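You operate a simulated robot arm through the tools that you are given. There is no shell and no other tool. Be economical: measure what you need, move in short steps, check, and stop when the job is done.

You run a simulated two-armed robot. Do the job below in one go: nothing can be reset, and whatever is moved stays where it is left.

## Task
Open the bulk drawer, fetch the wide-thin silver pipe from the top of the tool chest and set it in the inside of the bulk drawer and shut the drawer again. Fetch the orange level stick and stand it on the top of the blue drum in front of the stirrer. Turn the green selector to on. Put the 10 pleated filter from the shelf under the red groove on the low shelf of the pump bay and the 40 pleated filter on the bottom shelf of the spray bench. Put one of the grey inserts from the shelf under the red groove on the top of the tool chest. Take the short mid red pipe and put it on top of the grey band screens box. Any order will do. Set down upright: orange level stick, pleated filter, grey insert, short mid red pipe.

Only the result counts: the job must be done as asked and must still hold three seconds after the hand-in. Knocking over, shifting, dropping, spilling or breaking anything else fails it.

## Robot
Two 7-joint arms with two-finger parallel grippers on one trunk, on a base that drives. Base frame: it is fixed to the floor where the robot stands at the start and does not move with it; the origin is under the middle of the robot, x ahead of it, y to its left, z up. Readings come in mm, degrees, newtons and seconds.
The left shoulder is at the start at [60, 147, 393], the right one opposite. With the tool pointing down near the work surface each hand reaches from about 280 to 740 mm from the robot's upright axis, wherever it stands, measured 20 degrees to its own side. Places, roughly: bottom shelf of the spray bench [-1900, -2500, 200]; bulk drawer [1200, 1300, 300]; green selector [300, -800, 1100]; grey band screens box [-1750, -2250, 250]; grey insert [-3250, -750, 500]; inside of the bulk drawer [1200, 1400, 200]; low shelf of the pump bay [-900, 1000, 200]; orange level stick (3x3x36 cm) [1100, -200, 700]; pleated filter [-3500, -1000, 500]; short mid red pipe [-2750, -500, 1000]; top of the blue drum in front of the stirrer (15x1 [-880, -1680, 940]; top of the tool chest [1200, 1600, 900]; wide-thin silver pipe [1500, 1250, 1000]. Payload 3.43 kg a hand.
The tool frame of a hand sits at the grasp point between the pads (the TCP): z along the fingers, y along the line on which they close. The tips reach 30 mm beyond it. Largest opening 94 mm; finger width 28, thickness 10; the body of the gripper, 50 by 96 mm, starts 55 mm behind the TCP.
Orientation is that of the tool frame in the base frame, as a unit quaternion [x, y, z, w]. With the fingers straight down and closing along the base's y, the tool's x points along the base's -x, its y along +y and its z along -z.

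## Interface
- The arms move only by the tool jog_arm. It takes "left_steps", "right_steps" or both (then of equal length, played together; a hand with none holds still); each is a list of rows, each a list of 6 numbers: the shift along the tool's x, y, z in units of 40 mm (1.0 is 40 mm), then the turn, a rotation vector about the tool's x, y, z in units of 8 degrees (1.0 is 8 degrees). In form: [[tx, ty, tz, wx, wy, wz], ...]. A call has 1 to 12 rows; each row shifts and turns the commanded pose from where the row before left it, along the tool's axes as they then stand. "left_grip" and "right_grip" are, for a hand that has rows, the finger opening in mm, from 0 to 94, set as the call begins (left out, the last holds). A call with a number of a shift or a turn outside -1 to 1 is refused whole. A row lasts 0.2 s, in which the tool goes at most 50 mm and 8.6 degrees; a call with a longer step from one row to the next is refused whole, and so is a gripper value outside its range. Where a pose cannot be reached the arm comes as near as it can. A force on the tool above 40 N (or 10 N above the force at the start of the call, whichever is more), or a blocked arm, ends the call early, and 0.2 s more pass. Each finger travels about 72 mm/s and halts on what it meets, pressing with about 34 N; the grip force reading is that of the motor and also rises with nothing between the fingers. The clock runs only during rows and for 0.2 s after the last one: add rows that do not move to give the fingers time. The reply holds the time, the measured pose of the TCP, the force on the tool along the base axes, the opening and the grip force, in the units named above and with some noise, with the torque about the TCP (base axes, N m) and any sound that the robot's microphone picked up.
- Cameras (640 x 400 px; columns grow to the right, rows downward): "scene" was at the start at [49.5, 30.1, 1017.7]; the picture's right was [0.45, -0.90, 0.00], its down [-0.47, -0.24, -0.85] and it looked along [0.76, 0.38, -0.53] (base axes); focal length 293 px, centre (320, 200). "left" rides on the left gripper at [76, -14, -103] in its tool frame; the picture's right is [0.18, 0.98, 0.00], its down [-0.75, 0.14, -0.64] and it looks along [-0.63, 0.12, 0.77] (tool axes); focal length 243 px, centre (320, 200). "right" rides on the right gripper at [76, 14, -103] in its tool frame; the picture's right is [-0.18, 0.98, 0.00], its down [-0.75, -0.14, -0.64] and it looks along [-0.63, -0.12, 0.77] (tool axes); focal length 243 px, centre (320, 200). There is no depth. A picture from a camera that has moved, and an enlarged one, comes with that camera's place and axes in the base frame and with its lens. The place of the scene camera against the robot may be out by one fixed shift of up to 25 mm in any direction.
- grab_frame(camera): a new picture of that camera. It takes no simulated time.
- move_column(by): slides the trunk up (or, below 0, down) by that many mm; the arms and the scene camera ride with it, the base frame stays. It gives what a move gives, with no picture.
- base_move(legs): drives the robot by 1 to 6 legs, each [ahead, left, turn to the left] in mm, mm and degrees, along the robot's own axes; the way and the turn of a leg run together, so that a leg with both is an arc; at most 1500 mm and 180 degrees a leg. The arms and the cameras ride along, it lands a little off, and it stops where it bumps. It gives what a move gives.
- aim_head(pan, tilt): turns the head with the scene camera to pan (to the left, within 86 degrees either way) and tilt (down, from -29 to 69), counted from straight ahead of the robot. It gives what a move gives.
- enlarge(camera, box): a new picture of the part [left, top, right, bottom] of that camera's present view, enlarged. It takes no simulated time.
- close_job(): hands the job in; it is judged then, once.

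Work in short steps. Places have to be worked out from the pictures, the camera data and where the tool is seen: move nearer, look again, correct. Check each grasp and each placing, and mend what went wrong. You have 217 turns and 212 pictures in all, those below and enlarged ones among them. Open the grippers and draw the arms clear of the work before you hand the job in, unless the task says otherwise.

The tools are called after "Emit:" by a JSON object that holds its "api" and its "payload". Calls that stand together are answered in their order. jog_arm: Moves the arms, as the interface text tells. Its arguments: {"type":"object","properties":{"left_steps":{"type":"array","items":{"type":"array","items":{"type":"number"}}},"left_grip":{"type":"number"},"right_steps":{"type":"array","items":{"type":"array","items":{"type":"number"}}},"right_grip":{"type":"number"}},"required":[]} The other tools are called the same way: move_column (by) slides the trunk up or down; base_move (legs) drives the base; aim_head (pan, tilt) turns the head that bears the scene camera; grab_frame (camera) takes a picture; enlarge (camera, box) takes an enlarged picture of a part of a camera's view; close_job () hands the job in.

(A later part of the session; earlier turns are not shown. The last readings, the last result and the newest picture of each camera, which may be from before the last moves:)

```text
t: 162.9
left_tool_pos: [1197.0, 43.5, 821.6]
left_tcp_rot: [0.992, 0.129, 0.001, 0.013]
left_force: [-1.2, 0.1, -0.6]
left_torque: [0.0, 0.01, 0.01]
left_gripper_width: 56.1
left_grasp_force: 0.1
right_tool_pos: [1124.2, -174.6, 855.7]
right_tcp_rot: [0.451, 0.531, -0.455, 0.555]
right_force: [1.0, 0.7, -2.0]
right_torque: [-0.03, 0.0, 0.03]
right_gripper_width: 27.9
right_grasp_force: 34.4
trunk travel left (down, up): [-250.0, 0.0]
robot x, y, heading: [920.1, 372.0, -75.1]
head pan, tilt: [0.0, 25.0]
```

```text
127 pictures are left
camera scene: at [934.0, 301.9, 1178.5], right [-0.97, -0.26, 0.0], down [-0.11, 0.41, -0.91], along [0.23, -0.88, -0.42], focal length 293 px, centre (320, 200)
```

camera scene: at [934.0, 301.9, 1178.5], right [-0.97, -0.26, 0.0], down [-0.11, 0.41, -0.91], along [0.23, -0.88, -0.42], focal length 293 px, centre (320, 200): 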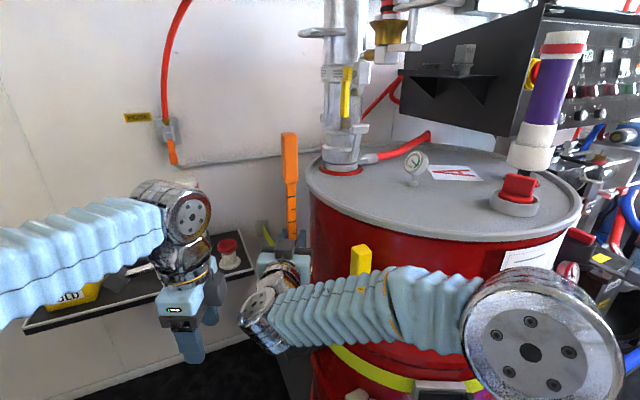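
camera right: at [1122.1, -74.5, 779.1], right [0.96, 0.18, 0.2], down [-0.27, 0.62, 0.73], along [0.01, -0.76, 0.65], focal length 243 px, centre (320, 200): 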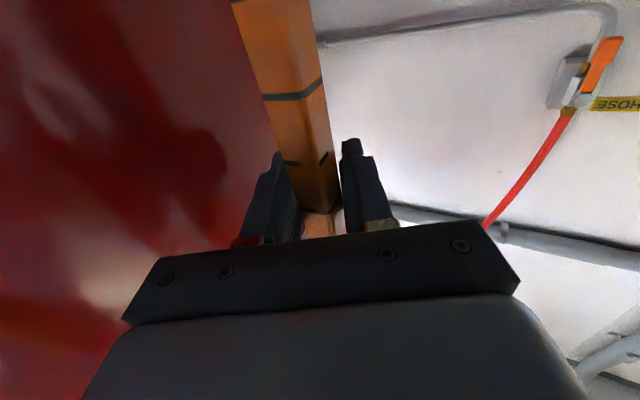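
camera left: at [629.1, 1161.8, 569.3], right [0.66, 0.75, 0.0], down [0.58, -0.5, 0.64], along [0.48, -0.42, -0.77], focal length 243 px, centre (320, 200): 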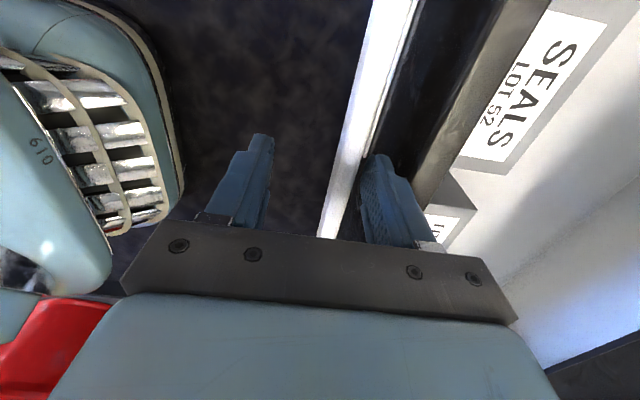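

Stick lifted clear. I back away from the drum area, then square up to the machine line (heading about -52°).

Emit:
{"api": "base_move", "payload": {"legs": [[-450, 0, 0], [0, 0, 23]]}}

Emit:
{"api": "base_move", "payload": {"legs": [[0, -1300, 0]]}}

Emit:
{"api": "aim_head", "payload": {"pan": 0, "tilt": 20}}

Emit:
{"api": "grab_frame", "payload": {"camera": "scene"}}

```text
t: 166.9
left_tool_pos: [1188.8, 612.9, 822.8]
left_tcp_rot: [0.945, 0.327, 0.003, 0.012]
left_force: [-0.5, -0.4, 1.0]
left_torque: [0.01, 0.01, 0.0]
left_gripper_width: 55.9
left_grasp_force: 0.1
right_tool_pos: [1209.3, 382.6, 856.6]
right_tcp_rot: [0.334, 0.612, -0.333, 0.635]
right_force: [-0.1, 0.1, -1.7]
right_torque: [-0.02, -0.01, 0.0]
right_gripper_width: 27.4
right_grasp_force: 33.8
trunk travel left (down, up): [-250.0, 0.0]
robot x, y, heading: [808.0, 805.7, -51.7]
head pan, tilt: [0.0, 25.0]
```

```text
t: 173.4
left_tool_pos: [176.6, -203.7, 822.2]
left_tcp_rot: [0.94, 0.34, 0.004, 0.011]
left_force: [-0.3, 0.1, -0.6]
left_torque: [0.01, 0.01, -0.03]
left_gripper_width: 56.3
left_grasp_force: 0.2
right_tool_pos: [206.2, -432.9, 856.0]
right_tcp_rot: [0.325, 0.617, -0.324, 0.639]
right_force: [1.1, -0.4, -2.5]
right_torque: [-0.02, 0.0, 0.02]
right_gripper_width: 21.9
right_grasp_force: 34.3
trunk travel left (down, up): [-250.0, 0.0]
robot x, y, heading: [-212.3, -22.3, -50.1]
head pan, tilt: [0.0, 25.0]
```

```text
t: 174.1
left_tool_pos: [177.0, -203.8, 823.3]
left_tcp_rot: [0.94, 0.34, 0.004, 0.012]
left_force: [0.5, 0.5, -0.6]
left_torque: [0.03, -0.02, 0.02]
left_gripper_width: 56.1
left_grasp_force: 0.0
right_tool_pos: [203.8, -433.4, 857.4]
right_tcp_rot: [0.324, 0.617, -0.323, 0.641]
right_force: [-1.0, 0.1, -1.4]
right_torque: [-0.01, 0.0, -0.03]
right_gripper_width: 22.2
right_grasp_force: 34.8
trunk travel left (down, up): [-250.0, 0.0]
robot x, y, heading: [-214.9, -23.0, -50.1]
head pan, tilt: [0.0, 20.0]
```

```text
126 pictures are left
camera scene: at [-173.7, -82.4, 1186.6], right [-0.77, -0.64, 0.0], down [-0.22, 0.26, -0.94], along [0.6, -0.72, -0.34], focal length 293 px, centre (320, 200)
```

scene: 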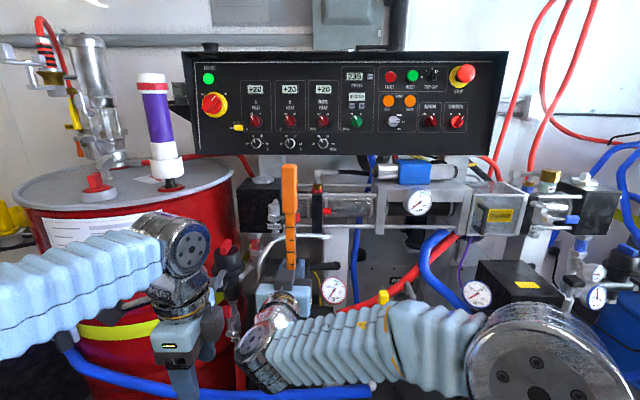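

The grip width changed 27→22 mm; I check the stick closely and the selector.

Emit:
{"api": "enlarge", "payload": {"camera": "scene", "box": [230, 150, 340, 350]}}

Emit:
{"api": "enlarge", "payload": {"camera": "scene", "box": [310, 50, 470, 150]}}

Emit:
{"api": "grab_frame", "payload": {"camera": "right"}}

```text
2.00 times, centred on (285, 250) of scene
camera zoom: at [-173.7, -82.4, 1186.6], right [-0.77, -0.64, 0.0], down [-0.22, 0.26, -0.94], along [0.6, -0.72, -0.34], focal length 587 px, centre (390, 100)
```

zoom: 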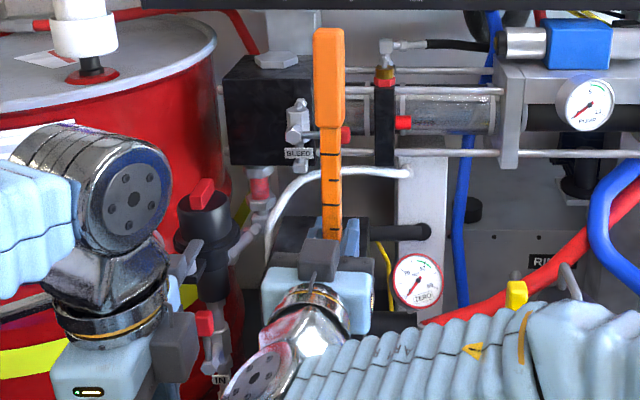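

```text
4.00 times, centred on (390, 100) of scene
camera zoom: at [-173.7, -82.4, 1186.6], right [-0.77, -0.64, 0.0], down [-0.22, 0.26, -0.94], along [0.6, -0.72, -0.34], focal length 1174 px, centre (40, 600)
```

zoom: 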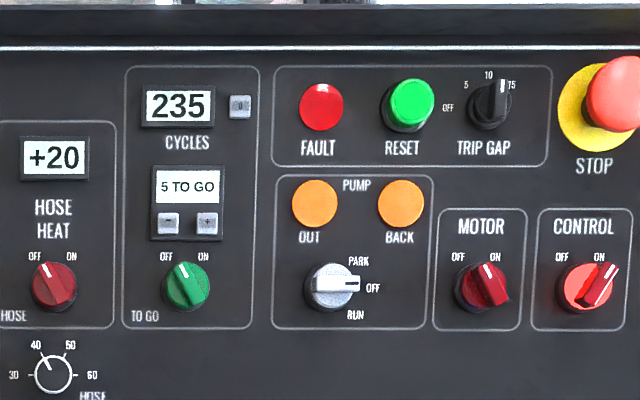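

```text
123 pictures are left
camera right: at [159.8, -342.9, 778.8], right [0.8, 0.57, 0.2], down [-0.51, 0.45, 0.73], along [0.33, -0.68, 0.65], focal length 243 px, centre (320, 200)
```

right: 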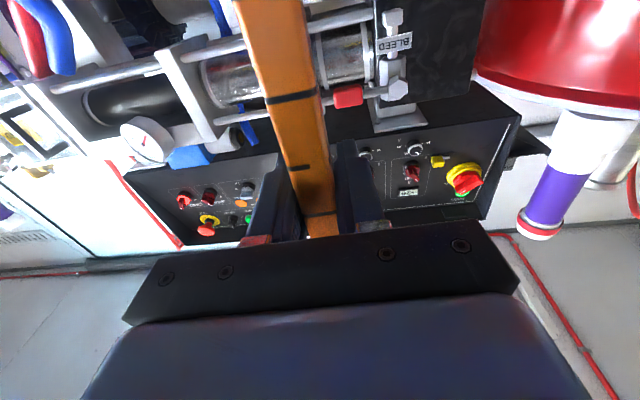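

The stick merely turned square in the fingers (22 mm blade). Selector at about (325,-851,1110), reading OFF. I place the stick first: slide right 1450 mm along the machine line and look at the blue drum.

Emit:
{"api": "base_move", "payload": {"legs": [[-100, -1450, -2]]}}

Emit:
{"api": "aim_head", "payload": {"pan": -5, "tilt": 20}}

Emit:
{"api": "grab_frame", "payload": {"camera": "scene"}}

```text
t: 181.4
left_tool_pos: [-1032.1, -1057.9, 821.8]
left_tcp_rot: [0.948, 0.318, 0.004, 0.012]
left_force: [0.3, -0.6, 0.6]
left_torque: [-0.01, 0.0, -0.03]
left_gripper_width: 56.0
left_grasp_force: 0.1
right_tool_pos: [-1014.9, -1288.5, 856.1]
right_tcp_rot: [0.339, 0.609, -0.338, 0.632]
right_force: [-0.7, 0.0, -1.8]
right_torque: [-0.03, -0.02, -0.03]
right_gripper_width: 21.9
right_grasp_force: 33.9
trunk travel left (down, up): [-250.0, 0.0]
robot x, y, heading: [-1412.4, -863.0, -52.6]
head pan, tilt: [0.0, 20.0]
```

```text
t: 182.0
left_tool_pos: [-1033.2, -1059.2, 822.8]
left_tcp_rot: [0.948, 0.318, 0.003, 0.011]
left_force: [0.2, 0.3, 0.5]
left_torque: [-0.04, -0.01, 0.0]
left_gripper_width: 56.2
left_grasp_force: 0.1
right_tool_pos: [-1015.7, -1288.6, 855.5]
right_tcp_rot: [0.339, 0.609, -0.339, 0.632]
right_force: [0.2, 0.3, -1.6]
right_torque: [-0.01, 0.0, -0.02]
right_gripper_width: 22.2
right_grasp_force: 33.9
trunk travel left (down, up): [-250.0, 0.0]
robot x, y, heading: [-1414.1, -861.3, -52.9]
head pan, tilt: [-5.0, 20.0]
```

```text
122 pictures are left
camera scene: at [-1383.5, -925.5, 1186.6], right [-0.84, -0.53, 0.0], down [-0.18, 0.29, -0.94], along [0.5, -0.79, -0.34], focal length 293 px, centre (320, 200)
```

scene: 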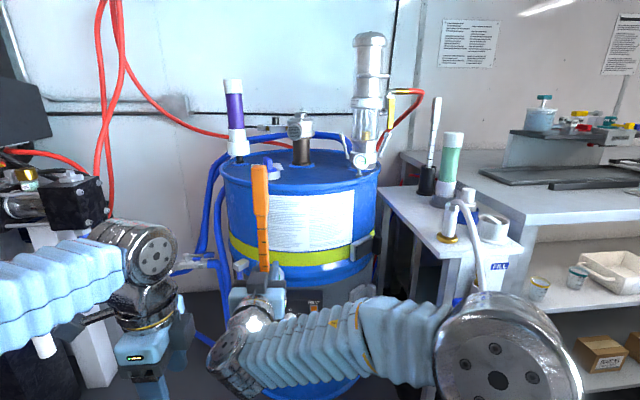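

Emit:
{"api": "enlarge", "payload": {"camera": "scene", "box": [210, 90, 402, 210]}}

```text
3.33 times, centred on (306, 150) of scene
camera zoom: at [-1383.5, -925.5, 1186.6], right [-0.84, -0.53, 0.0], down [-0.18, 0.29, -0.94], along [0.5, -0.79, -0.34], focal length 978 px, centre (367, 367)
```

zoom: 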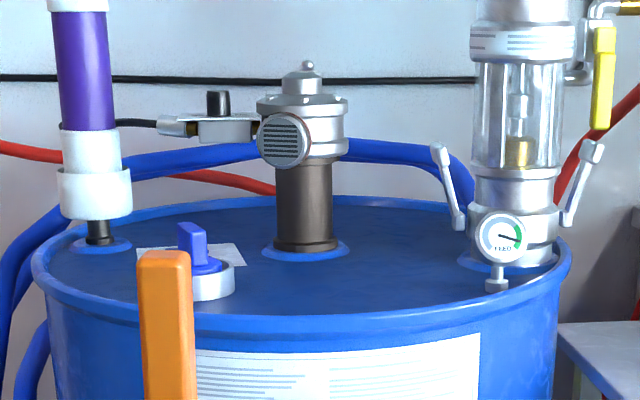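

The free lid area in front of the stirrer is at about (-880,-1680,940), matching the given place. I raise the stick so its bottom clears the lid, and raise the left hand too.

Emit:
{"api": "jog_arm", "payload": {"right_steps": [[-0.9, 0, 0, 0, 0, 0], [-0.9, 0, 0, 0, 0, 0], [-0.9, 0, 0, 0, 0, 0], [-0.9, 0, 0, 0, 0, 0], [-0.9, 0, 0, 0, 0, 0], [-0.9, 0, 0, 0, 0, 0], [-0.9, 0, 0, 0, 0, 0], [-0.7, 0, 0, 0, 0, 0]], "left_steps": [[0, 0, -0.7, 0, 0, 0], [0, 0, -0.7, 0, 0, 0], [0, 0, -0.7, 0, 0, 0], [0, 0, -0.7, 0, 0, 0], [0, 0, -0.7, 0, 0, 0], [0, 0, -0.7, 0, 0, 0], [0, 0, 0, 0, 0, 0], [0, 0, 0, 0, 0, 0]]}}

Emit:
{"api": "grab_frame", "payload": {"camera": "scene"}}

```text
t: 183.8
left_tool_pos: [-1034.0, -1057.0, 989.6]
left_tcp_rot: [0.948, 0.318, 0.003, 0.013]
left_force: [0.8, -0.1, -0.4]
left_torque: [0.0, -0.01, 0.0]
left_gripper_width: 56.0
left_grasp_force: 0.0
right_tool_pos: [-1024.0, -1284.7, 1136.3]
right_tcp_rot: [0.338, 0.609, -0.338, 0.633]
right_force: [-0.2, -0.3, -1.3]
right_torque: [-0.02, 0.0, 0.02]
right_gripper_width: 22.3
right_grasp_force: 33.8
trunk travel left (down, up): [-250.0, 0.0]
robot x, y, heading: [-1414.0, -861.0, -52.6]
head pan, tilt: [-5.0, 20.0]
```

```text
120 pictures are left
camera scene: at [-1383.5, -925.5, 1186.6], right [-0.85, -0.53, 0.0], down [-0.18, 0.29, -0.94], along [0.5, -0.79, -0.34], focal length 293 px, centre (320, 200)
```

scene: 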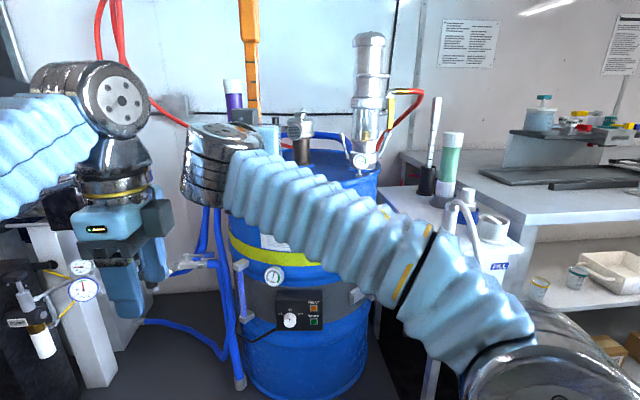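

Now base right 125 and ahead 330, then look.

Emit:
{"api": "base_move", "payload": {"legs": [[0, -125, 0], [320, 0, 0]]}}

Emit:
{"api": "aim_head", "payload": {"pan": 0, "tilt": 20}}

Emit:
{"api": "grab_frame", "payload": {"camera": "scene"}}

Emit:
{"api": "grab_frame", "payload": {"camera": "right"}}

Emit:
{"api": "grab_frame", "payload": {"camera": "left"}}

```text
t: 186.8
left_tool_pos: [-939.2, -1384.5, 988.2]
left_tcp_rot: [0.948, 0.319, 0.003, 0.011]
left_force: [1.0, 0.3, 0.2]
left_torque: [-0.01, 0.0, 0.02]
left_gripper_width: 56.1
left_grasp_force: 0.2
right_tool_pos: [-928.2, -1615.1, 1135.5]
right_tcp_rot: [0.338, 0.609, -0.338, 0.632]
right_force: [-0.3, 0.5, -1.6]
right_torque: [-0.01, 0.0, 0.0]
right_gripper_width: 21.9
right_grasp_force: 33.8
trunk travel left (down, up): [-250.0, 0.0]
robot x, y, heading: [-1317.9, -1187.9, -52.5]
head pan, tilt: [-5.0, 20.0]
```

```text
t: 187.5
left_tool_pos: [-938.8, -1385.7, 989.2]
left_tcp_rot: [0.948, 0.319, 0.003, 0.011]
left_force: [-0.2, 0.4, 0.5]
left_torque: [0.01, -0.02, 0.04]
left_gripper_width: 56.1
left_grasp_force: 0.1
right_tool_pos: [-927.3, -1613.6, 1135.5]
right_tcp_rot: [0.338, 0.609, -0.338, 0.633]
right_force: [-0.1, 0.1, -1.8]
right_torque: [0.0, -0.02, -0.03]
right_gripper_width: 22.0
right_grasp_force: 33.9
trunk travel left (down, up): [-250.0, 0.0]
robot x, y, heading: [-1319.7, -1189.7, -52.4]
head pan, tilt: [0.0, 20.0]
```

```text
119 pictures are left
camera scene: at [-1281.6, -1250.1, 1186.6], right [-0.79, -0.61, 0.0], down [-0.21, 0.27, -0.94], along [0.57, -0.75, -0.34], focal length 293 px, centre (320, 200)
```

scene: 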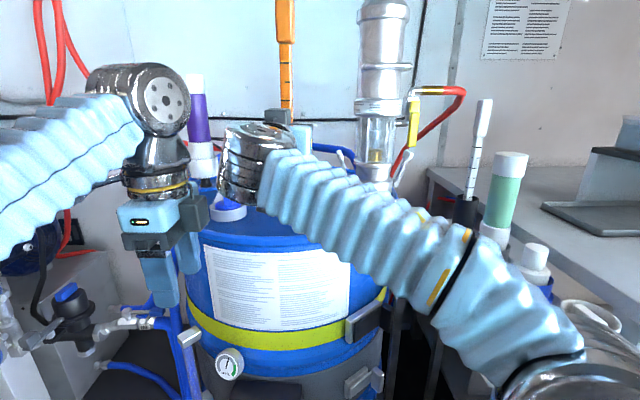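

```text
118 pictures are left
camera right: at [-968.7, -1521.3, 1058.3], right [0.82, 0.54, 0.2], down [-0.49, 0.47, 0.73], along [0.3, -0.7, 0.65], focal length 243 px, centre (320, 200)
```

right: 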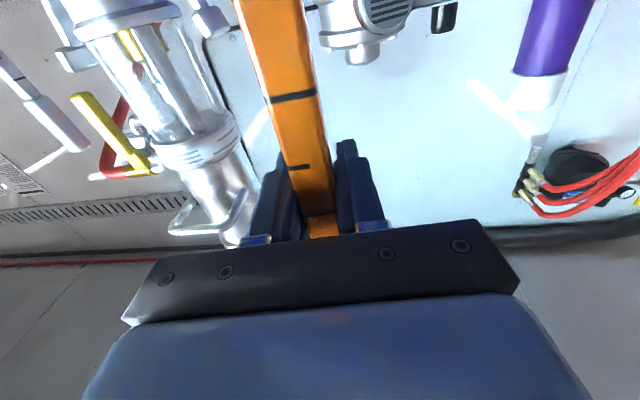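

```text
117 pictures are left
camera left: at [-888.0, -1325.9, 1092.2], right [0.74, -0.67, 0.02], down [-0.52, -0.56, 0.65], along [-0.42, -0.49, -0.76], focal length 243 px, centre (320, 200)
```

left: 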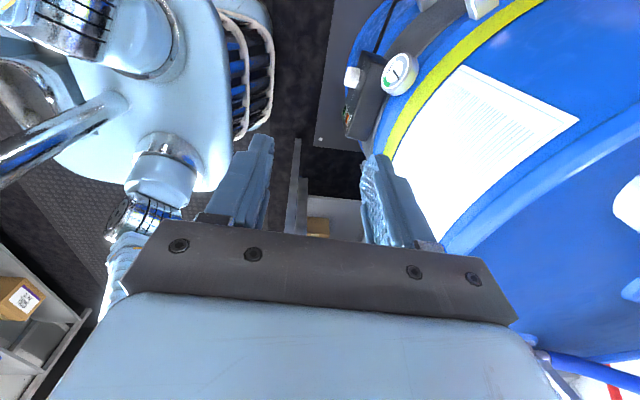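

Base is close to the skid corner, so the arm does the rest: 82 mm ahead, then check with cameras.

Emit:
{"api": "jog_arm", "payload": {"right_steps": [[0, 0.1, 0.7, 0, 0, 0], [0, 0, 0.7, 0, 0, 0], [0, 0, 0.65, 0, 0, 0], [0.5, 0, 0, 0, 0, 0]]}}

Emit:
{"api": "grab_frame", "payload": {"camera": "left"}}

Emit:
{"api": "grab_frame", "payload": {"camera": "right"}}

```text
t: 188.5
left_tool_pos: [-938.6, -1385.8, 989.2]
left_tcp_rot: [0.947, 0.32, 0.003, 0.012]
left_force: [0.6, 0.0, 0.0]
left_torque: [0.01, 0.0, -0.01]
left_gripper_width: 55.9
left_grasp_force: 0.1
right_tool_pos: [-880.6, -1680.8, 1117.9]
right_tcp_rot: [0.338, 0.609, -0.338, 0.633]
right_force: [-0.3, -0.2, -1.0]
right_torque: [0.01, -0.02, 0.01]
right_gripper_width: 22.0
right_grasp_force: 33.7
trunk travel left (down, up): [-250.0, 0.0]
robot x, y, heading: [-1319.1, -1190.0, -52.6]
head pan, tilt: [0.0, 20.0]
```

```text
116 pictures are left
camera left: at [-887.9, -1325.9, 1092.2], right [0.74, -0.67, 0.02], down [-0.52, -0.56, 0.65], along [-0.42, -0.49, -0.76], focal length 243 px, centre (320, 200)
```

left: 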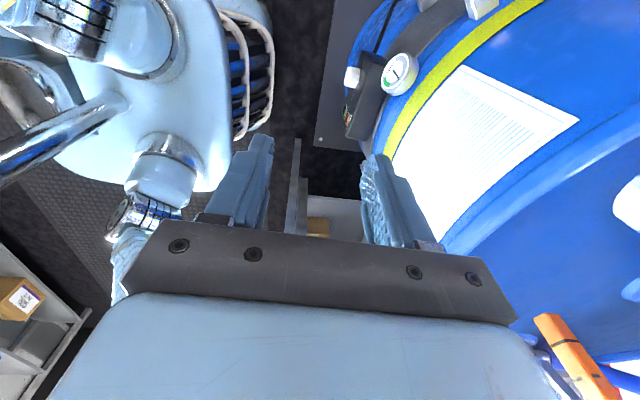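

```text
115 pictures are left
camera right: at [-920.8, -1588.8, 1040.0], right [0.82, 0.54, 0.2], down [-0.49, 0.47, 0.73], along [0.3, -0.7, 0.65], focal length 243 px, centre (320, 200)
```

right: 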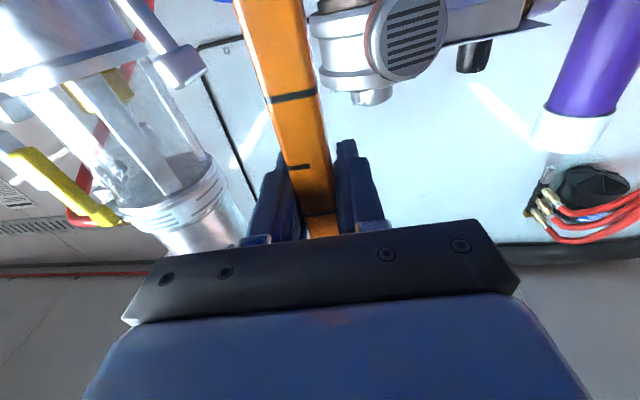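

Emit:
{"api": "enlarge", "payload": {"camera": "left", "box": [512, 300, 640, 400]}}

Emit:
{"api": "enlarge", "payload": {"camera": "scene", "box": [220, 0, 380, 200]}}

```text
4.00 times, centred on (576, 350) of left
camera zoom: at [-887.9, -1325.9, 1092.2], right [0.74, -0.67, 0.02], down [-0.52, -0.56, 0.65], along [-0.42, -0.49, -0.76], focal length 970 px, centre (-704, -400)
```

zoom: 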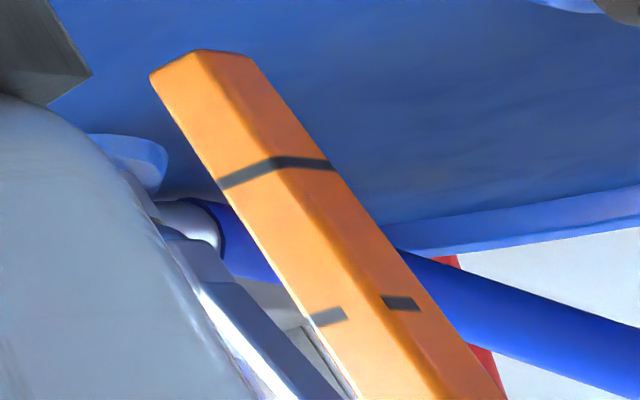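

```text
2.00 times, centred on (300, 100) of scene
camera zoom: at [-1281.4, -1250.2, 1186.6], right [-0.79, -0.61, 0.0], down [-0.21, 0.27, -0.94], along [0.57, -0.75, -0.34], focal length 587 px, centre (360, 400)
```

zoom: 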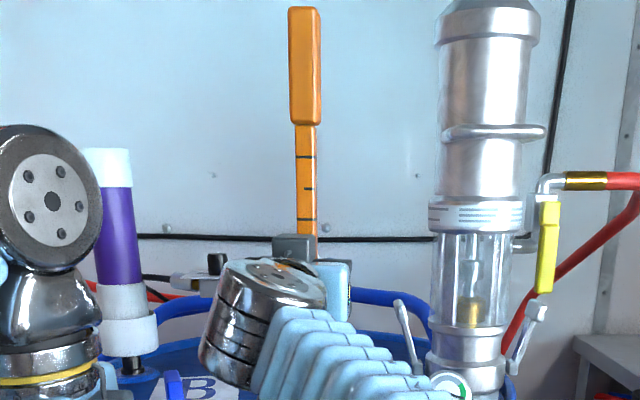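

The stick is vertical; bottom at z≈979. Lower slowly to contact.

Emit:
{"api": "jog_arm", "payload": {"right_steps": [[0.5, 0, 0, 0, 0, 0], [0.25, 0, 0, 0, 0, 0], [0.12, 0, 0, 0, 0, 0], [0.12, 0, 0, 0, 0, 0], [0.12, 0, 0, 0, 0, 0]]}}

Emit:
{"api": "enlarge", "payload": {"camera": "left", "box": [480, 200, 640, 400]}}

```text
t: 189.7
left_tool_pos: [-938.9, -1383.9, 988.3]
left_tcp_rot: [0.948, 0.319, 0.004, 0.012]
left_force: [0.0, 1.3, -0.7]
left_torque: [0.04, 0.01, 0.01]
left_gripper_width: 55.8
left_grasp_force: 0.1
right_tool_pos: [-878.3, -1679.1, 1074.7]
right_tcp_rot: [0.338, 0.61, -0.338, 0.632]
right_force: [2.0, -2.2, 14.4]
right_torque: [-0.18, -0.07, 0.06]
right_gripper_width: 21.9
right_grasp_force: 27.8
trunk travel left (down, up): [-250.0, 0.0]
robot x, y, heading: [-1318.1, -1188.5, -52.5]
head pan, tilt: [0.0, 20.0]
```

```text
2.00 times, centred on (560, 300) of left
camera zoom: at [-888.5, -1325.4, 1092.5], right [0.74, -0.67, 0.02], down [-0.52, -0.56, 0.65], along [-0.42, -0.49, -0.76], focal length 485 px, centre (-160, 0)
```

zoom: 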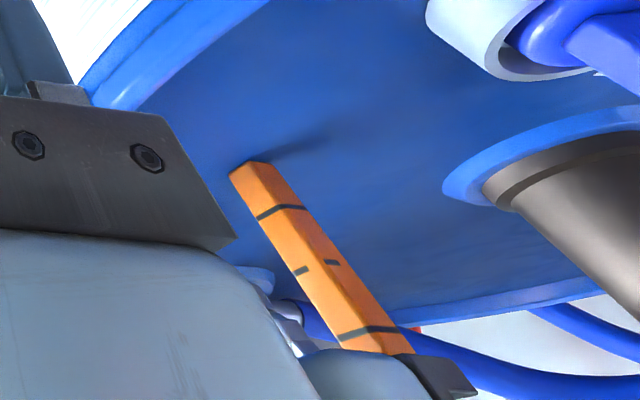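

Contact (14 N). The stick stands right in front of the stirrer. Open and check before retreating.

Emit:
{"api": "jog_arm", "payload": {"right_grip": 70, "right_steps": [[0, 0, 0, 0, 0, 0], [0, 0, 0, 0, 0, 0], [0, 0, 0, 0, 0, 0], [0, 0, 0, 0, 0, 0], [0, 0, 0, 0, 0, 0]]}}

Emit:
{"api": "enlarge", "payload": {"camera": "scene", "box": [220, 0, 380, 200]}}

Emit:
{"api": "grab_frame", "payload": {"camera": "right"}}

```text
t: 190.9
left_tool_pos: [-938.3, -1385.7, 988.8]
left_tcp_rot: [0.948, 0.319, 0.003, 0.011]
left_force: [-0.6, 0.3, -0.8]
left_torque: [0.01, 0.0, 0.01]
left_gripper_width: 55.9
left_grasp_force: 0.1
right_tool_pos: [-878.6, -1681.3, 1073.1]
right_tcp_rot: [0.339, 0.609, -0.339, 0.632]
right_force: [-0.1, -0.6, -0.4]
right_torque: [-0.02, 0.02, 0.0]
right_gripper_width: 70.0
right_grasp_force: 0.2
trunk travel left (down, up): [-250.0, 0.0]
robot x, y, heading: [-1320.5, -1188.9, -52.4]
head pan, tilt: [0.0, 20.0]
```

```text
2.00 times, centred on (300, 100) of scene
camera zoom: at [-1281.6, -1250.0, 1186.6], right [-0.79, -0.61, 0.0], down [-0.21, 0.27, -0.94], along [0.57, -0.75, -0.34], focal length 587 px, centre (360, 400)
```

zoom: 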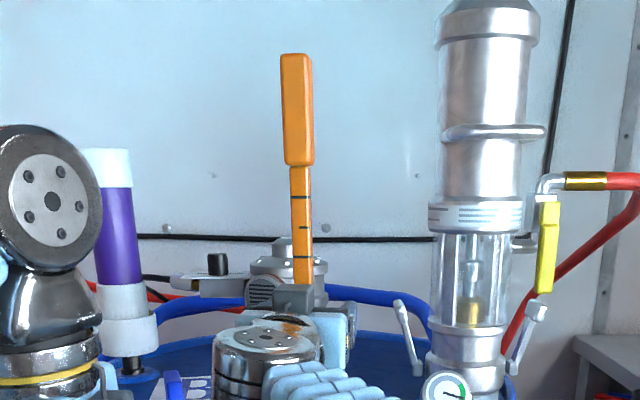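

```text
110 pictures are left
camera right: at [-918.8, -1587.9, 996.7], right [0.82, 0.54, 0.2], down [-0.49, 0.47, 0.73], along [0.3, -0.7, 0.65], focal length 243 px, centre (320, 200)
```

right: 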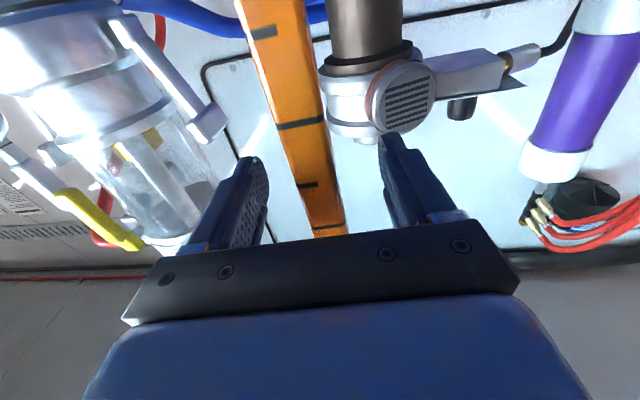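

It stands on its own. Retreat the hand along its axis, then back off.

Emit:
{"api": "jog_arm", "payload": {"right_steps": [[0, 0, -0.8, 0, 0, 0], [0, 0, -0.8, 0, 0, 0], [0, 0, -0.8, 0, 0, 0]]}}

Emit:
{"api": "base_move", "payload": {"legs": [[-420, 0, 0]]}}

Emit:
{"api": "grab_frame", "payload": {"camera": "scene"}}

```text
t: 191.7
left_tool_pos: [-939.0, -1384.6, 989.7]
left_tcp_rot: [0.948, 0.318, 0.003, 0.012]
left_force: [0.1, -0.2, -0.2]
left_torque: [0.01, 0.02, 0.0]
left_gripper_width: 56.1
left_grasp_force: 0.0
right_tool_pos: [-930.4, -1600.9, 1069.7]
right_tcp_rot: [0.338, 0.61, -0.338, 0.633]
right_force: [0.0, 0.1, -0.1]
right_torque: [-0.02, 0.02, 0.0]
right_gripper_width: 69.9
right_grasp_force: 0.0
trunk travel left (down, up): [-250.0, 0.0]
robot x, y, heading: [-1320.6, -1191.1, -52.6]
head pan, tilt: [0.0, 20.0]
```

```text
t: 194.2
left_tool_pos: [-1190.4, -1053.5, 988.9]
left_tcp_rot: [0.946, 0.323, 0.003, 0.011]
left_force: [-0.4, 0.6, 0.7]
left_torque: [0.02, 0.01, 0.0]
left_gripper_width: 56.3
left_grasp_force: 0.0
right_tool_pos: [-1181.0, -1268.9, 1068.8]
right_tcp_rot: [0.337, 0.61, -0.336, 0.633]
right_force: [-0.3, -0.1, -0.2]
right_torque: [0.0, -0.01, -0.01]
right_gripper_width: 70.0
right_grasp_force: 0.0
trunk travel left (down, up): [-250.0, 0.0]
robot x, y, heading: [-1575.7, -862.4, -52.1]
head pan, tilt: [0.0, 20.0]
```

```text
109 pictures are left
camera scene: at [-1534.4, -921.2, 1186.6], right [-0.79, -0.61, 0.0], down [-0.21, 0.27, -0.94], along [0.58, -0.74, -0.34], focal length 293 px, centre (320, 200)
```

scene: 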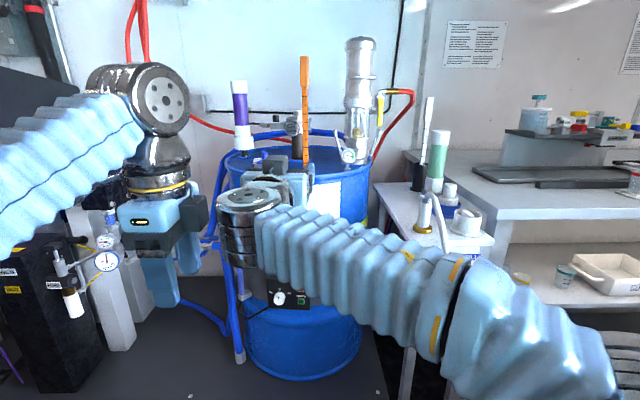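

The stick stands fine. Now back to the panel for the selector with the right hand: slide left 1420, then look.

Emit:
{"api": "base_move", "payload": {"legs": [[0, 1424, 1.6], [330, 0, 0]]}}

Emit:
{"api": "grab_frame", "payload": {"camera": "scene"}}

Emit:
{"api": "grab_frame", "payload": {"camera": "right"}}

```text
t: 203.0
left_tool_pos: [122.2, -447.0, 989.2]
left_tcp_rot: [0.945, 0.326, 0.003, 0.012]
left_force: [-0.6, -0.6, 0.4]
left_torque: [0.0, 0.01, 0.0]
left_gripper_width: 56.1
left_grasp_force: 0.1
right_tool_pos: [132.5, -662.5, 1069.0]
right_tcp_rot: [0.335, 0.611, -0.334, 0.635]
right_force: [-0.6, -1.4, 0.5]
right_torque: [-0.03, 0.03, 0.03]
right_gripper_width: 70.1
right_grasp_force: 0.1
trunk travel left (down, up): [-250.0, 0.0]
robot x, y, heading: [-263.0, -254.8, -51.8]
head pan, tilt: [0.0, 20.0]
```

```text
108 pictures are left
camera scene: at [-223.2, -317.4, 1186.6], right [-0.79, -0.62, 0.0], down [-0.21, 0.27, -0.94], along [0.58, -0.74, -0.34], focal length 293 px, centre (320, 200)
```

scene: 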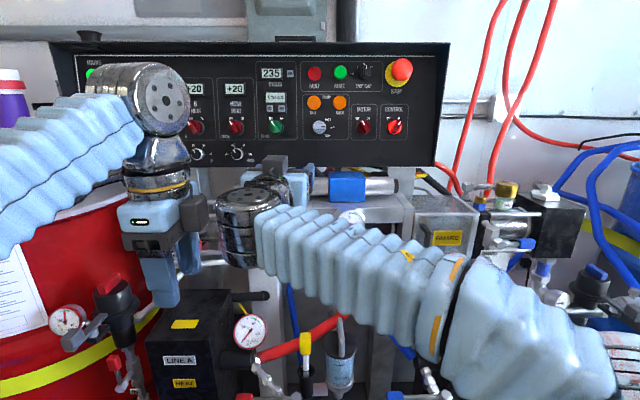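

```text
107 pictures are left
camera right: at [90.5, -571.1, 991.8], right [0.81, 0.55, 0.2], down [-0.5, 0.47, 0.73], along [0.31, -0.69, 0.65], focal length 243 px, centre (320, 200)
```

right: 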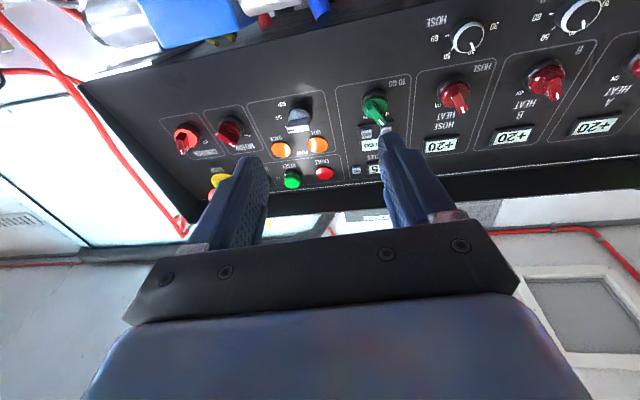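

Knob ≈ (298,-797,1116); the panel is square to the heading. I slide left 46, raise the hand 47, correct yaw and pre-roll -30° so that the fingers straddle the handle.

Emit:
{"api": "base_move", "payload": {"legs": [[0, 46, 0]]}}

Emit:
{"api": "jog_arm", "payload": {"right_grip": 46, "right_steps": [[-0.6, 0, 0, -0.6, 0, 0], [-0.58, 0, 0, 0, 0, 0], [0, 0, 0, 0, 0, -1], [0, 0, 0, 0, 0, -1], [0, 0, 0, 0, 0, -1], [0, 0, 0, 0, 0, -0.75]]}}

Emit:
{"api": "base_move", "payload": {"legs": [[80, 0, 0]]}}

Emit:
{"api": "grab_frame", "payload": {"camera": "right"}}

Emit:
{"api": "enlarge", "payload": {"camera": "scene", "box": [180, 40, 372, 180]}}

```text
t: 203.9
left_tool_pos: [158.0, -419.9, 988.9]
left_tcp_rot: [0.945, 0.326, 0.003, 0.012]
left_force: [0.0, -1.2, -0.3]
left_torque: [-0.04, 0.0, 0.02]
left_gripper_width: 56.0
left_grasp_force: 0.0
right_tool_pos: [168.5, -633.8, 1068.6]
right_tcp_rot: [0.334, 0.611, -0.333, 0.635]
right_force: [-0.7, -0.1, -0.8]
right_torque: [0.0, 0.0, 0.0]
right_gripper_width: 70.0
right_grasp_force: 0.1
trunk travel left (down, up): [-250.0, 0.0]
robot x, y, heading: [-224.8, -229.0, -51.8]
head pan, tilt: [0.0, 20.0]
```

```text
t: 205.3
left_tool_pos: [159.6, -420.3, 988.8]
left_tcp_rot: [0.946, 0.325, 0.002, 0.011]
left_force: [-0.6, -0.2, -0.3]
left_torque: [0.01, 0.01, -0.02]
left_gripper_width: 56.0
left_grasp_force: 0.1
right_tool_pos: [167.9, -633.8, 1115.2]
right_tcp_rot: [0.135, 0.683, -0.465, 0.547]
right_force: [-0.5, 0.5, 0.6]
right_torque: [0.03, 0.0, 0.02]
right_gripper_width: 46.0
right_grasp_force: 0.1
trunk travel left (down, up): [-250.0, 0.0]
robot x, y, heading: [-225.4, -231.5, -52.0]
head pan, tilt: [0.0, 20.0]
```

```text
t: 206.4
left_tool_pos: [207.7, -484.9, 988.9]
left_tcp_rot: [0.946, 0.324, 0.003, 0.012]
left_force: [-1.5, 0.0, -0.3]
left_torque: [0.01, -0.01, -0.03]
left_gripper_width: 55.9
left_grasp_force: 0.1
right_tool_pos: [216.6, -698.1, 1116.3]
right_tcp_rot: [0.136, 0.683, -0.465, 0.546]
right_force: [0.7, 0.1, -0.3]
right_torque: [-0.02, -0.01, 0.01]
right_gripper_width: 46.4
right_grasp_force: 0.1
trunk travel left (down, up): [-250.0, 0.0]
robot x, y, heading: [-173.6, -294.4, -52.0]
head pan, tilt: [0.0, 20.0]
```

```text
106 pictures are left
camera right: at [135.4, -634.6, 1040.9], right [0.75, 0.58, -0.32], down [-0.22, 0.67, 0.71], along [0.62, -0.46, 0.63], focal length 243 px, centre (320, 200)
```

right: 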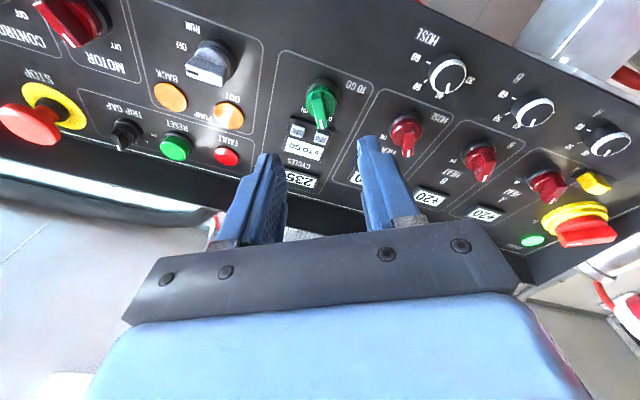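

```text
2.86 times, centred on (276, 110) of scene
camera zoom: at [-136.8, -352.1, 1186.6], right [-0.79, -0.62, 0.0], down [-0.21, 0.27, -0.94], along [0.58, -0.74, -0.34], focal length 838 px, centre (446, 457)
```

zoom: 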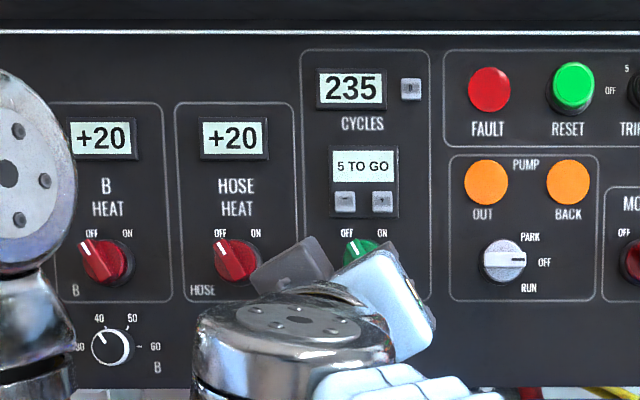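

Knob now triangulates to about (317,-819,1129); handle lies square between the fingers. Advance 80 mm and look.

Emit:
{"api": "jog_arm", "payload": {"right_steps": [[-0.22, 0, 0.6, 0, 0, 0], [0, 0, 0.7, 0, 0, 0], [0, 0, 0.7, 0, 0, 0]]}}

Emit:
{"api": "grab_frame", "payload": {"camera": "right"}}

```text
t: 207.2
left_tool_pos: [207.7, -483.0, 989.0]
left_tcp_rot: [0.946, 0.325, 0.003, 0.012]
left_force: [-0.5, 0.2, 0.3]
left_torque: [0.01, 0.0, 0.02]
left_gripper_width: 56.2
left_grasp_force: 0.1
right_tool_pos: [269.8, -757.3, 1125.9]
right_tcp_rot: [0.136, 0.683, -0.466, 0.546]
right_force: [0.5, -0.6, 0.1]
right_torque: [0.03, 0.02, 0.0]
right_gripper_width: 46.0
right_grasp_force: 0.0
trunk travel left (down, up): [-250.0, 0.0]
robot x, y, heading: [-173.9, -297.2, -52.0]
head pan, tilt: [0.0, 20.0]
```

```text
104 pictures are left
camera right: at [188.8, -694.7, 1050.7], right [0.75, 0.58, -0.32], down [-0.22, 0.67, 0.71], along [0.62, -0.46, 0.63], focal length 243 px, centre (320, 200)
```

right: 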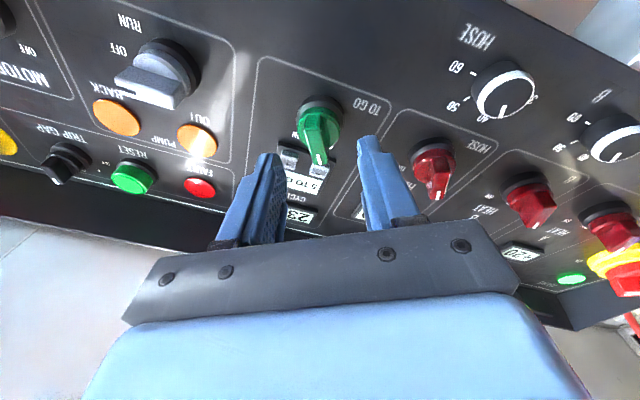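

Advance another 58 mm.

Emit:
{"api": "jog_arm", "payload": {"right_steps": [[-0.08, 0, 0.5, 0, 0, 0], [0, 0, 0.5, 0, 0, 0], [0, 0, 0.45, 0, 0, 0]]}}

Emit:
{"api": "grab_frame", "payload": {"camera": "right"}}

```text
t: 207.9
left_tool_pos: [206.6, -483.7, 988.3]
left_tcp_rot: [0.946, 0.325, 0.003, 0.011]
left_force: [0.4, 0.4, -0.2]
left_torque: [0.01, 0.03, -0.01]
left_gripper_width: 55.8
left_grasp_force: 0.0
right_tool_pos: [298.6, -791.3, 1129.8]
right_tcp_rot: [0.137, 0.684, -0.464, 0.545]
right_force: [-7.6, 6.8, -2.8]
right_torque: [0.19, 0.29, 0.18]
right_gripper_width: 45.7
right_grasp_force: 0.0
right hand out of reach, approached as far as the arm can: row 3
trunk travel left (down, up): [-250.0, 0.0]
robot x, y, heading: [-173.7, -291.6, -51.9]
head pan, tilt: [0.0, 20.0]
stopped in row 3 (right hand): the force on the tool passed its limit at 59 N (the readings are from after the stop); the commanded pose is now the measured one
```

```text
103 pictures are left
camera right: at [217.6, -727.9, 1055.7], right [0.75, 0.58, -0.32], down [-0.22, 0.67, 0.71], along [0.62, -0.46, 0.63], focal length 243 px, centre (320, 200)
```

right: 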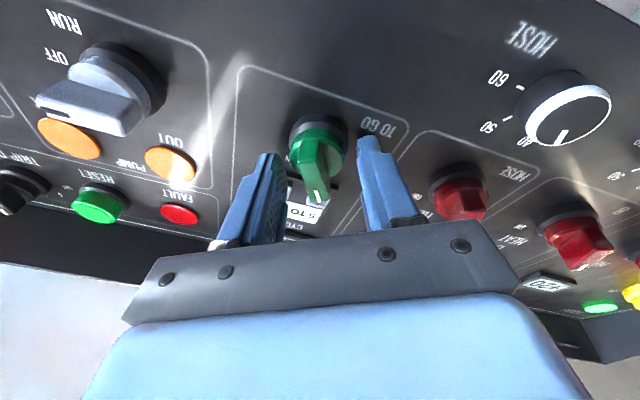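

The fingertips touch the panel, straddling the knob. Back off 4 mm and close.

Emit:
{"api": "jog_arm", "payload": {"right_steps": [[0, 0, -0.12, 0, 0, 0]]}}

Emit:
{"api": "jog_arm", "payload": {"right_grip": 4, "right_steps": [[0, 0, 0, 0, 0, 0], [0, 0, 0, 0, 0, 0], [0, 0, 0, 0, 0, 0], [0, 0, 0, 0, 0, 0]]}}

Emit:
{"api": "grab_frame", "payload": {"camera": "right"}}

```text
t: 208.3
left_tool_pos: [207.0, -483.2, 988.8]
left_tcp_rot: [0.946, 0.324, 0.002, 0.011]
left_force: [-0.3, -0.8, -0.1]
left_torque: [-0.01, 0.01, -0.03]
left_gripper_width: 56.3
left_grasp_force: 0.1
right_tool_pos: [297.5, -788.7, 1129.2]
right_tcp_rot: [0.136, 0.685, -0.465, 0.545]
right_force: [0.5, 0.2, -0.2]
right_torque: [-0.02, 0.02, 0.0]
right_gripper_width: 46.0
right_grasp_force: 0.1
trunk travel left (down, up): [-250.0, 0.0]
robot x, y, heading: [-180.2, -292.7, -51.9]
head pan, tilt: [0.0, 20.0]
```

```text
t: 209.3
left_tool_pos: [208.4, -484.7, 989.5]
left_tcp_rot: [0.946, 0.324, 0.003, 0.011]
left_force: [0.2, 0.8, -0.4]
left_torque: [0.02, 0.01, -0.02]
left_gripper_width: 56.0
left_grasp_force: 0.1
right_tool_pos: [297.0, -789.6, 1130.0]
right_tcp_rot: [0.137, 0.684, -0.465, 0.545]
right_force: [0.8, -5.2, 5.7]
right_torque: [0.03, 0.03, 0.08]
right_gripper_width: 31.3
right_grasp_force: 44.5
trunk travel left (down, up): [-250.0, 0.0]
robot x, y, heading: [-173.3, -287.5, -51.9]
head pan, tilt: [0.0, 20.0]
```

```text
102 pictures are left
camera right: at [215.3, -725.6, 1054.9], right [0.75, 0.58, -0.32], down [-0.22, 0.67, 0.71], along [0.62, -0.46, 0.63], focal length 243 px, centre (320, 200)
```

right: 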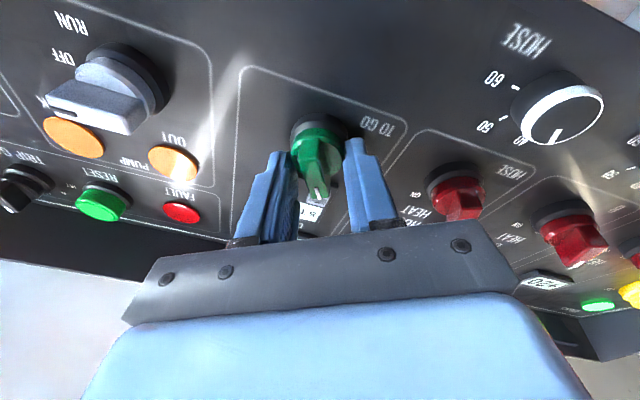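

It closed on the round base (31 mm). I open, back off 12 mm, and close on the handle proper.

Emit:
{"api": "jog_arm", "payload": {"right_grip": 46, "right_steps": [[0, 0, 0, 0, 0, 0], [0, 0, 0, 0, 0, 0], [0, 0, -0.32, 0, 0, 0]]}}

Emit:
{"api": "jog_arm", "payload": {"right_grip": 4, "right_steps": [[0, 0, 0, 0, 0, 0], [0, 0, 0, 0, 0, 0], [0, 0, 0, 0, 0, 0], [0, 0, 0, 0, 0, 0]]}}

Emit:
{"api": "grab_frame", "payload": {"camera": "right"}}

```text
t: 210.1
left_tool_pos: [206.9, -484.3, 988.7]
left_tcp_rot: [0.946, 0.325, 0.003, 0.012]
left_force: [-0.7, 0.0, -0.4]
left_torque: [0.0, 0.04, -0.01]
left_gripper_width: 56.0
left_grasp_force: 0.0
right_tool_pos: [290.6, -778.3, 1127.2]
right_tcp_rot: [0.137, 0.685, -0.465, 0.545]
right_force: [0.4, 0.5, 0.5]
right_torque: [0.01, 0.0, -0.01]
right_gripper_width: 45.9
right_grasp_force: 0.0
trunk travel left (down, up): [-250.0, 0.0]
robot x, y, heading: [-176.2, -292.0, -52.0]
head pan, tilt: [0.0, 20.0]
```

```text
t: 211.1
left_tool_pos: [206.7, -485.3, 989.6]
left_tcp_rot: [0.946, 0.325, 0.002, 0.011]
left_force: [-0.3, 0.1, 0.3]
left_torque: [-0.01, -0.01, 0.05]
left_gripper_width: 55.8
left_grasp_force: 0.0
right_tool_pos: [287.8, -779.4, 1128.4]
right_tcp_rot: [0.136, 0.685, -0.465, 0.544]
right_force: [-5.2, 0.3, -1.6]
right_torque: [-0.05, 0.15, -0.7]
right_gripper_width: 29.4
right_grasp_force: 45.0
trunk travel left (down, up): [-250.0, 0.0]
robot x, y, heading: [-171.5, -290.4, -51.9]
head pan, tilt: [0.0, 20.0]
```

```text
101 pictures are left
camera right: at [207.5, -715.6, 1054.2], right [0.75, 0.58, -0.32], down [-0.22, 0.67, 0.71], along [0.62, -0.46, 0.63], focal length 243 px, centre (320, 200)
```

right: 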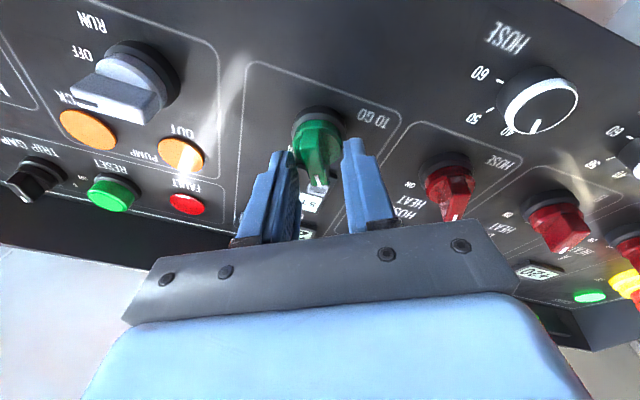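

Try the turn: +60° about the tool axis (clockwise seen from the robot).

Emit:
{"api": "jog_arm", "payload": {"right_steps": [[0, 0, 0, 0, 0, 0.8], [0, 0, 0, 0, 0, 0.8], [0, 0, 0, 0, 0, 0.8], [0, 0, 0, 0, 0, 0.8], [0, 0, 0, 0, 0, 0.8], [0, 0, 0, 0, 0, 0.8], [0, 0, 0, 0, 0, 0.8], [0, 0, 0, 0, 0, 0.8], [0, 0, 0, 0, 0, 0.8], [0, 0, 0, 0, 0, 0.8]]}}

Emit:
{"api": "grab_frame", "payload": {"camera": "right"}}

```text
t: 213.2
left_tool_pos: [205.5, -483.7, 990.0]
left_tcp_rot: [0.946, 0.325, 0.004, 0.012]
left_force: [0.0, -0.4, -0.1]
left_torque: [0.01, -0.02, 0.01]
left_gripper_width: 56.1
left_grasp_force: 0.1
right_tool_pos: [281.5, -779.4, 1130.3]
right_tcp_rot: [0.461, 0.525, -0.138, 0.702]
right_force: [-30.2, 15.8, -13.4]
right_torque: [0.58, 0.79, -0.71]
right_gripper_width: 15.3
right_grasp_force: 9.9
trunk travel left (down, up): [-250.0, 0.0]
robot x, y, heading: [-174.8, -295.4, -52.0]
head pan, tilt: [0.0, 20.0]
stopped in row 10 (right hand): the force on the tool passed its limit at 41 N (the readings are from after the stop); the commanded pose is now the measured one
```

```text
100 pictures are left
camera right: at [261.3, -669.4, 1071.3], right [0.59, 0.48, 0.65], down [-0.8, 0.21, 0.56], along [0.13, -0.85, 0.5], focal length 243 px, centre (320, 200)
```

right: 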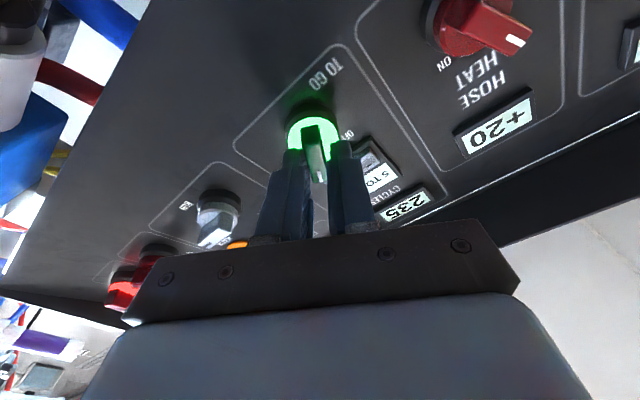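

The selector now glows – turned on. Open and retreat, then verify.

Emit:
{"api": "jog_arm", "payload": {"right_grip": 60, "right_steps": [[0, 0, 0, 0, 0, 0], [0, 0, 0, 0, 0, 0], [0, 0, 0, 0, 0, 0], [0, 0, 0, 0, 0, 0], [0, 0, -0.5, 0, 0, 0], [0, 0, -1, 0, 0, 0], [0, 0, -1, 0, 0, 0]]}}

Emit:
{"api": "base_move", "payload": {"legs": [[-450, 0, 0]]}}

Emit:
{"api": "enlarge", "payload": {"camera": "scene", "box": [220, 40, 420, 170]}}

```text
t: 214.8
left_tool_pos: [208.1, -484.7, 989.2]
left_tcp_rot: [0.946, 0.325, 0.003, 0.012]
left_force: [-0.1, 0.3, -0.2]
left_torque: [0.04, 0.02, -0.03]
left_gripper_width: 56.1
left_grasp_force: 0.0
right_tool_pos: [224.8, -701.5, 1128.5]
right_tcp_rot: [0.459, 0.527, -0.136, 0.702]
right_force: [-0.3, -0.6, 0.3]
right_torque: [0.01, -0.02, 0.04]
right_gripper_width: 60.0
right_grasp_force: 0.0
trunk travel left (down, up): [-250.0, 0.0]
robot x, y, heading: [-174.8, -294.1, -52.0]
head pan, tilt: [0.0, 20.0]
```

```text
t: 217.5
left_tool_pos: [-68.9, -129.5, 989.3]
left_tcp_rot: [0.946, 0.325, 0.003, 0.01]
left_force: [-0.3, -0.5, 0.4]
left_torque: [-0.01, 0.0, -0.03]
left_gripper_width: 56.0
left_grasp_force: 0.1
right_tool_pos: [-51.7, -348.5, 1128.2]
right_tcp_rot: [0.458, 0.527, -0.135, 0.703]
right_force: [0.0, 0.8, 0.1]
right_torque: [0.01, -0.02, -0.01]
right_gripper_width: 60.2
right_grasp_force: 0.0
trunk travel left (down, up): [-250.0, 0.0]
robot x, y, heading: [-450.0, 60.4, -52.1]
head pan, tilt: [0.0, 20.0]
```

```text
3.08 times, centred on (320, 105) of scene
camera zoom: at [-413.6, 1.0, 1186.6], right [-0.79, -0.62, 0.0], down [-0.21, 0.27, -0.94], along [0.58, -0.74, -0.34], focal length 903 px, centre (320, 492)
```

zoom: 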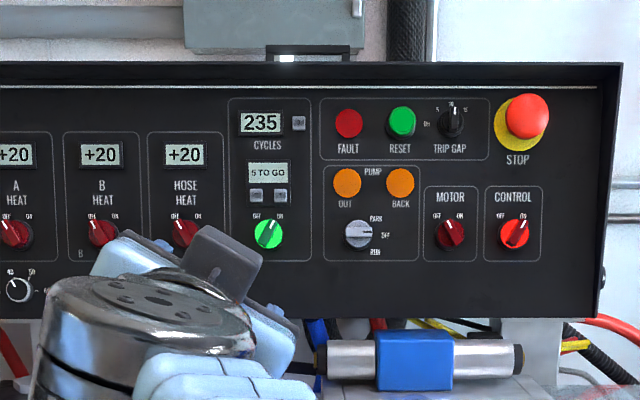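

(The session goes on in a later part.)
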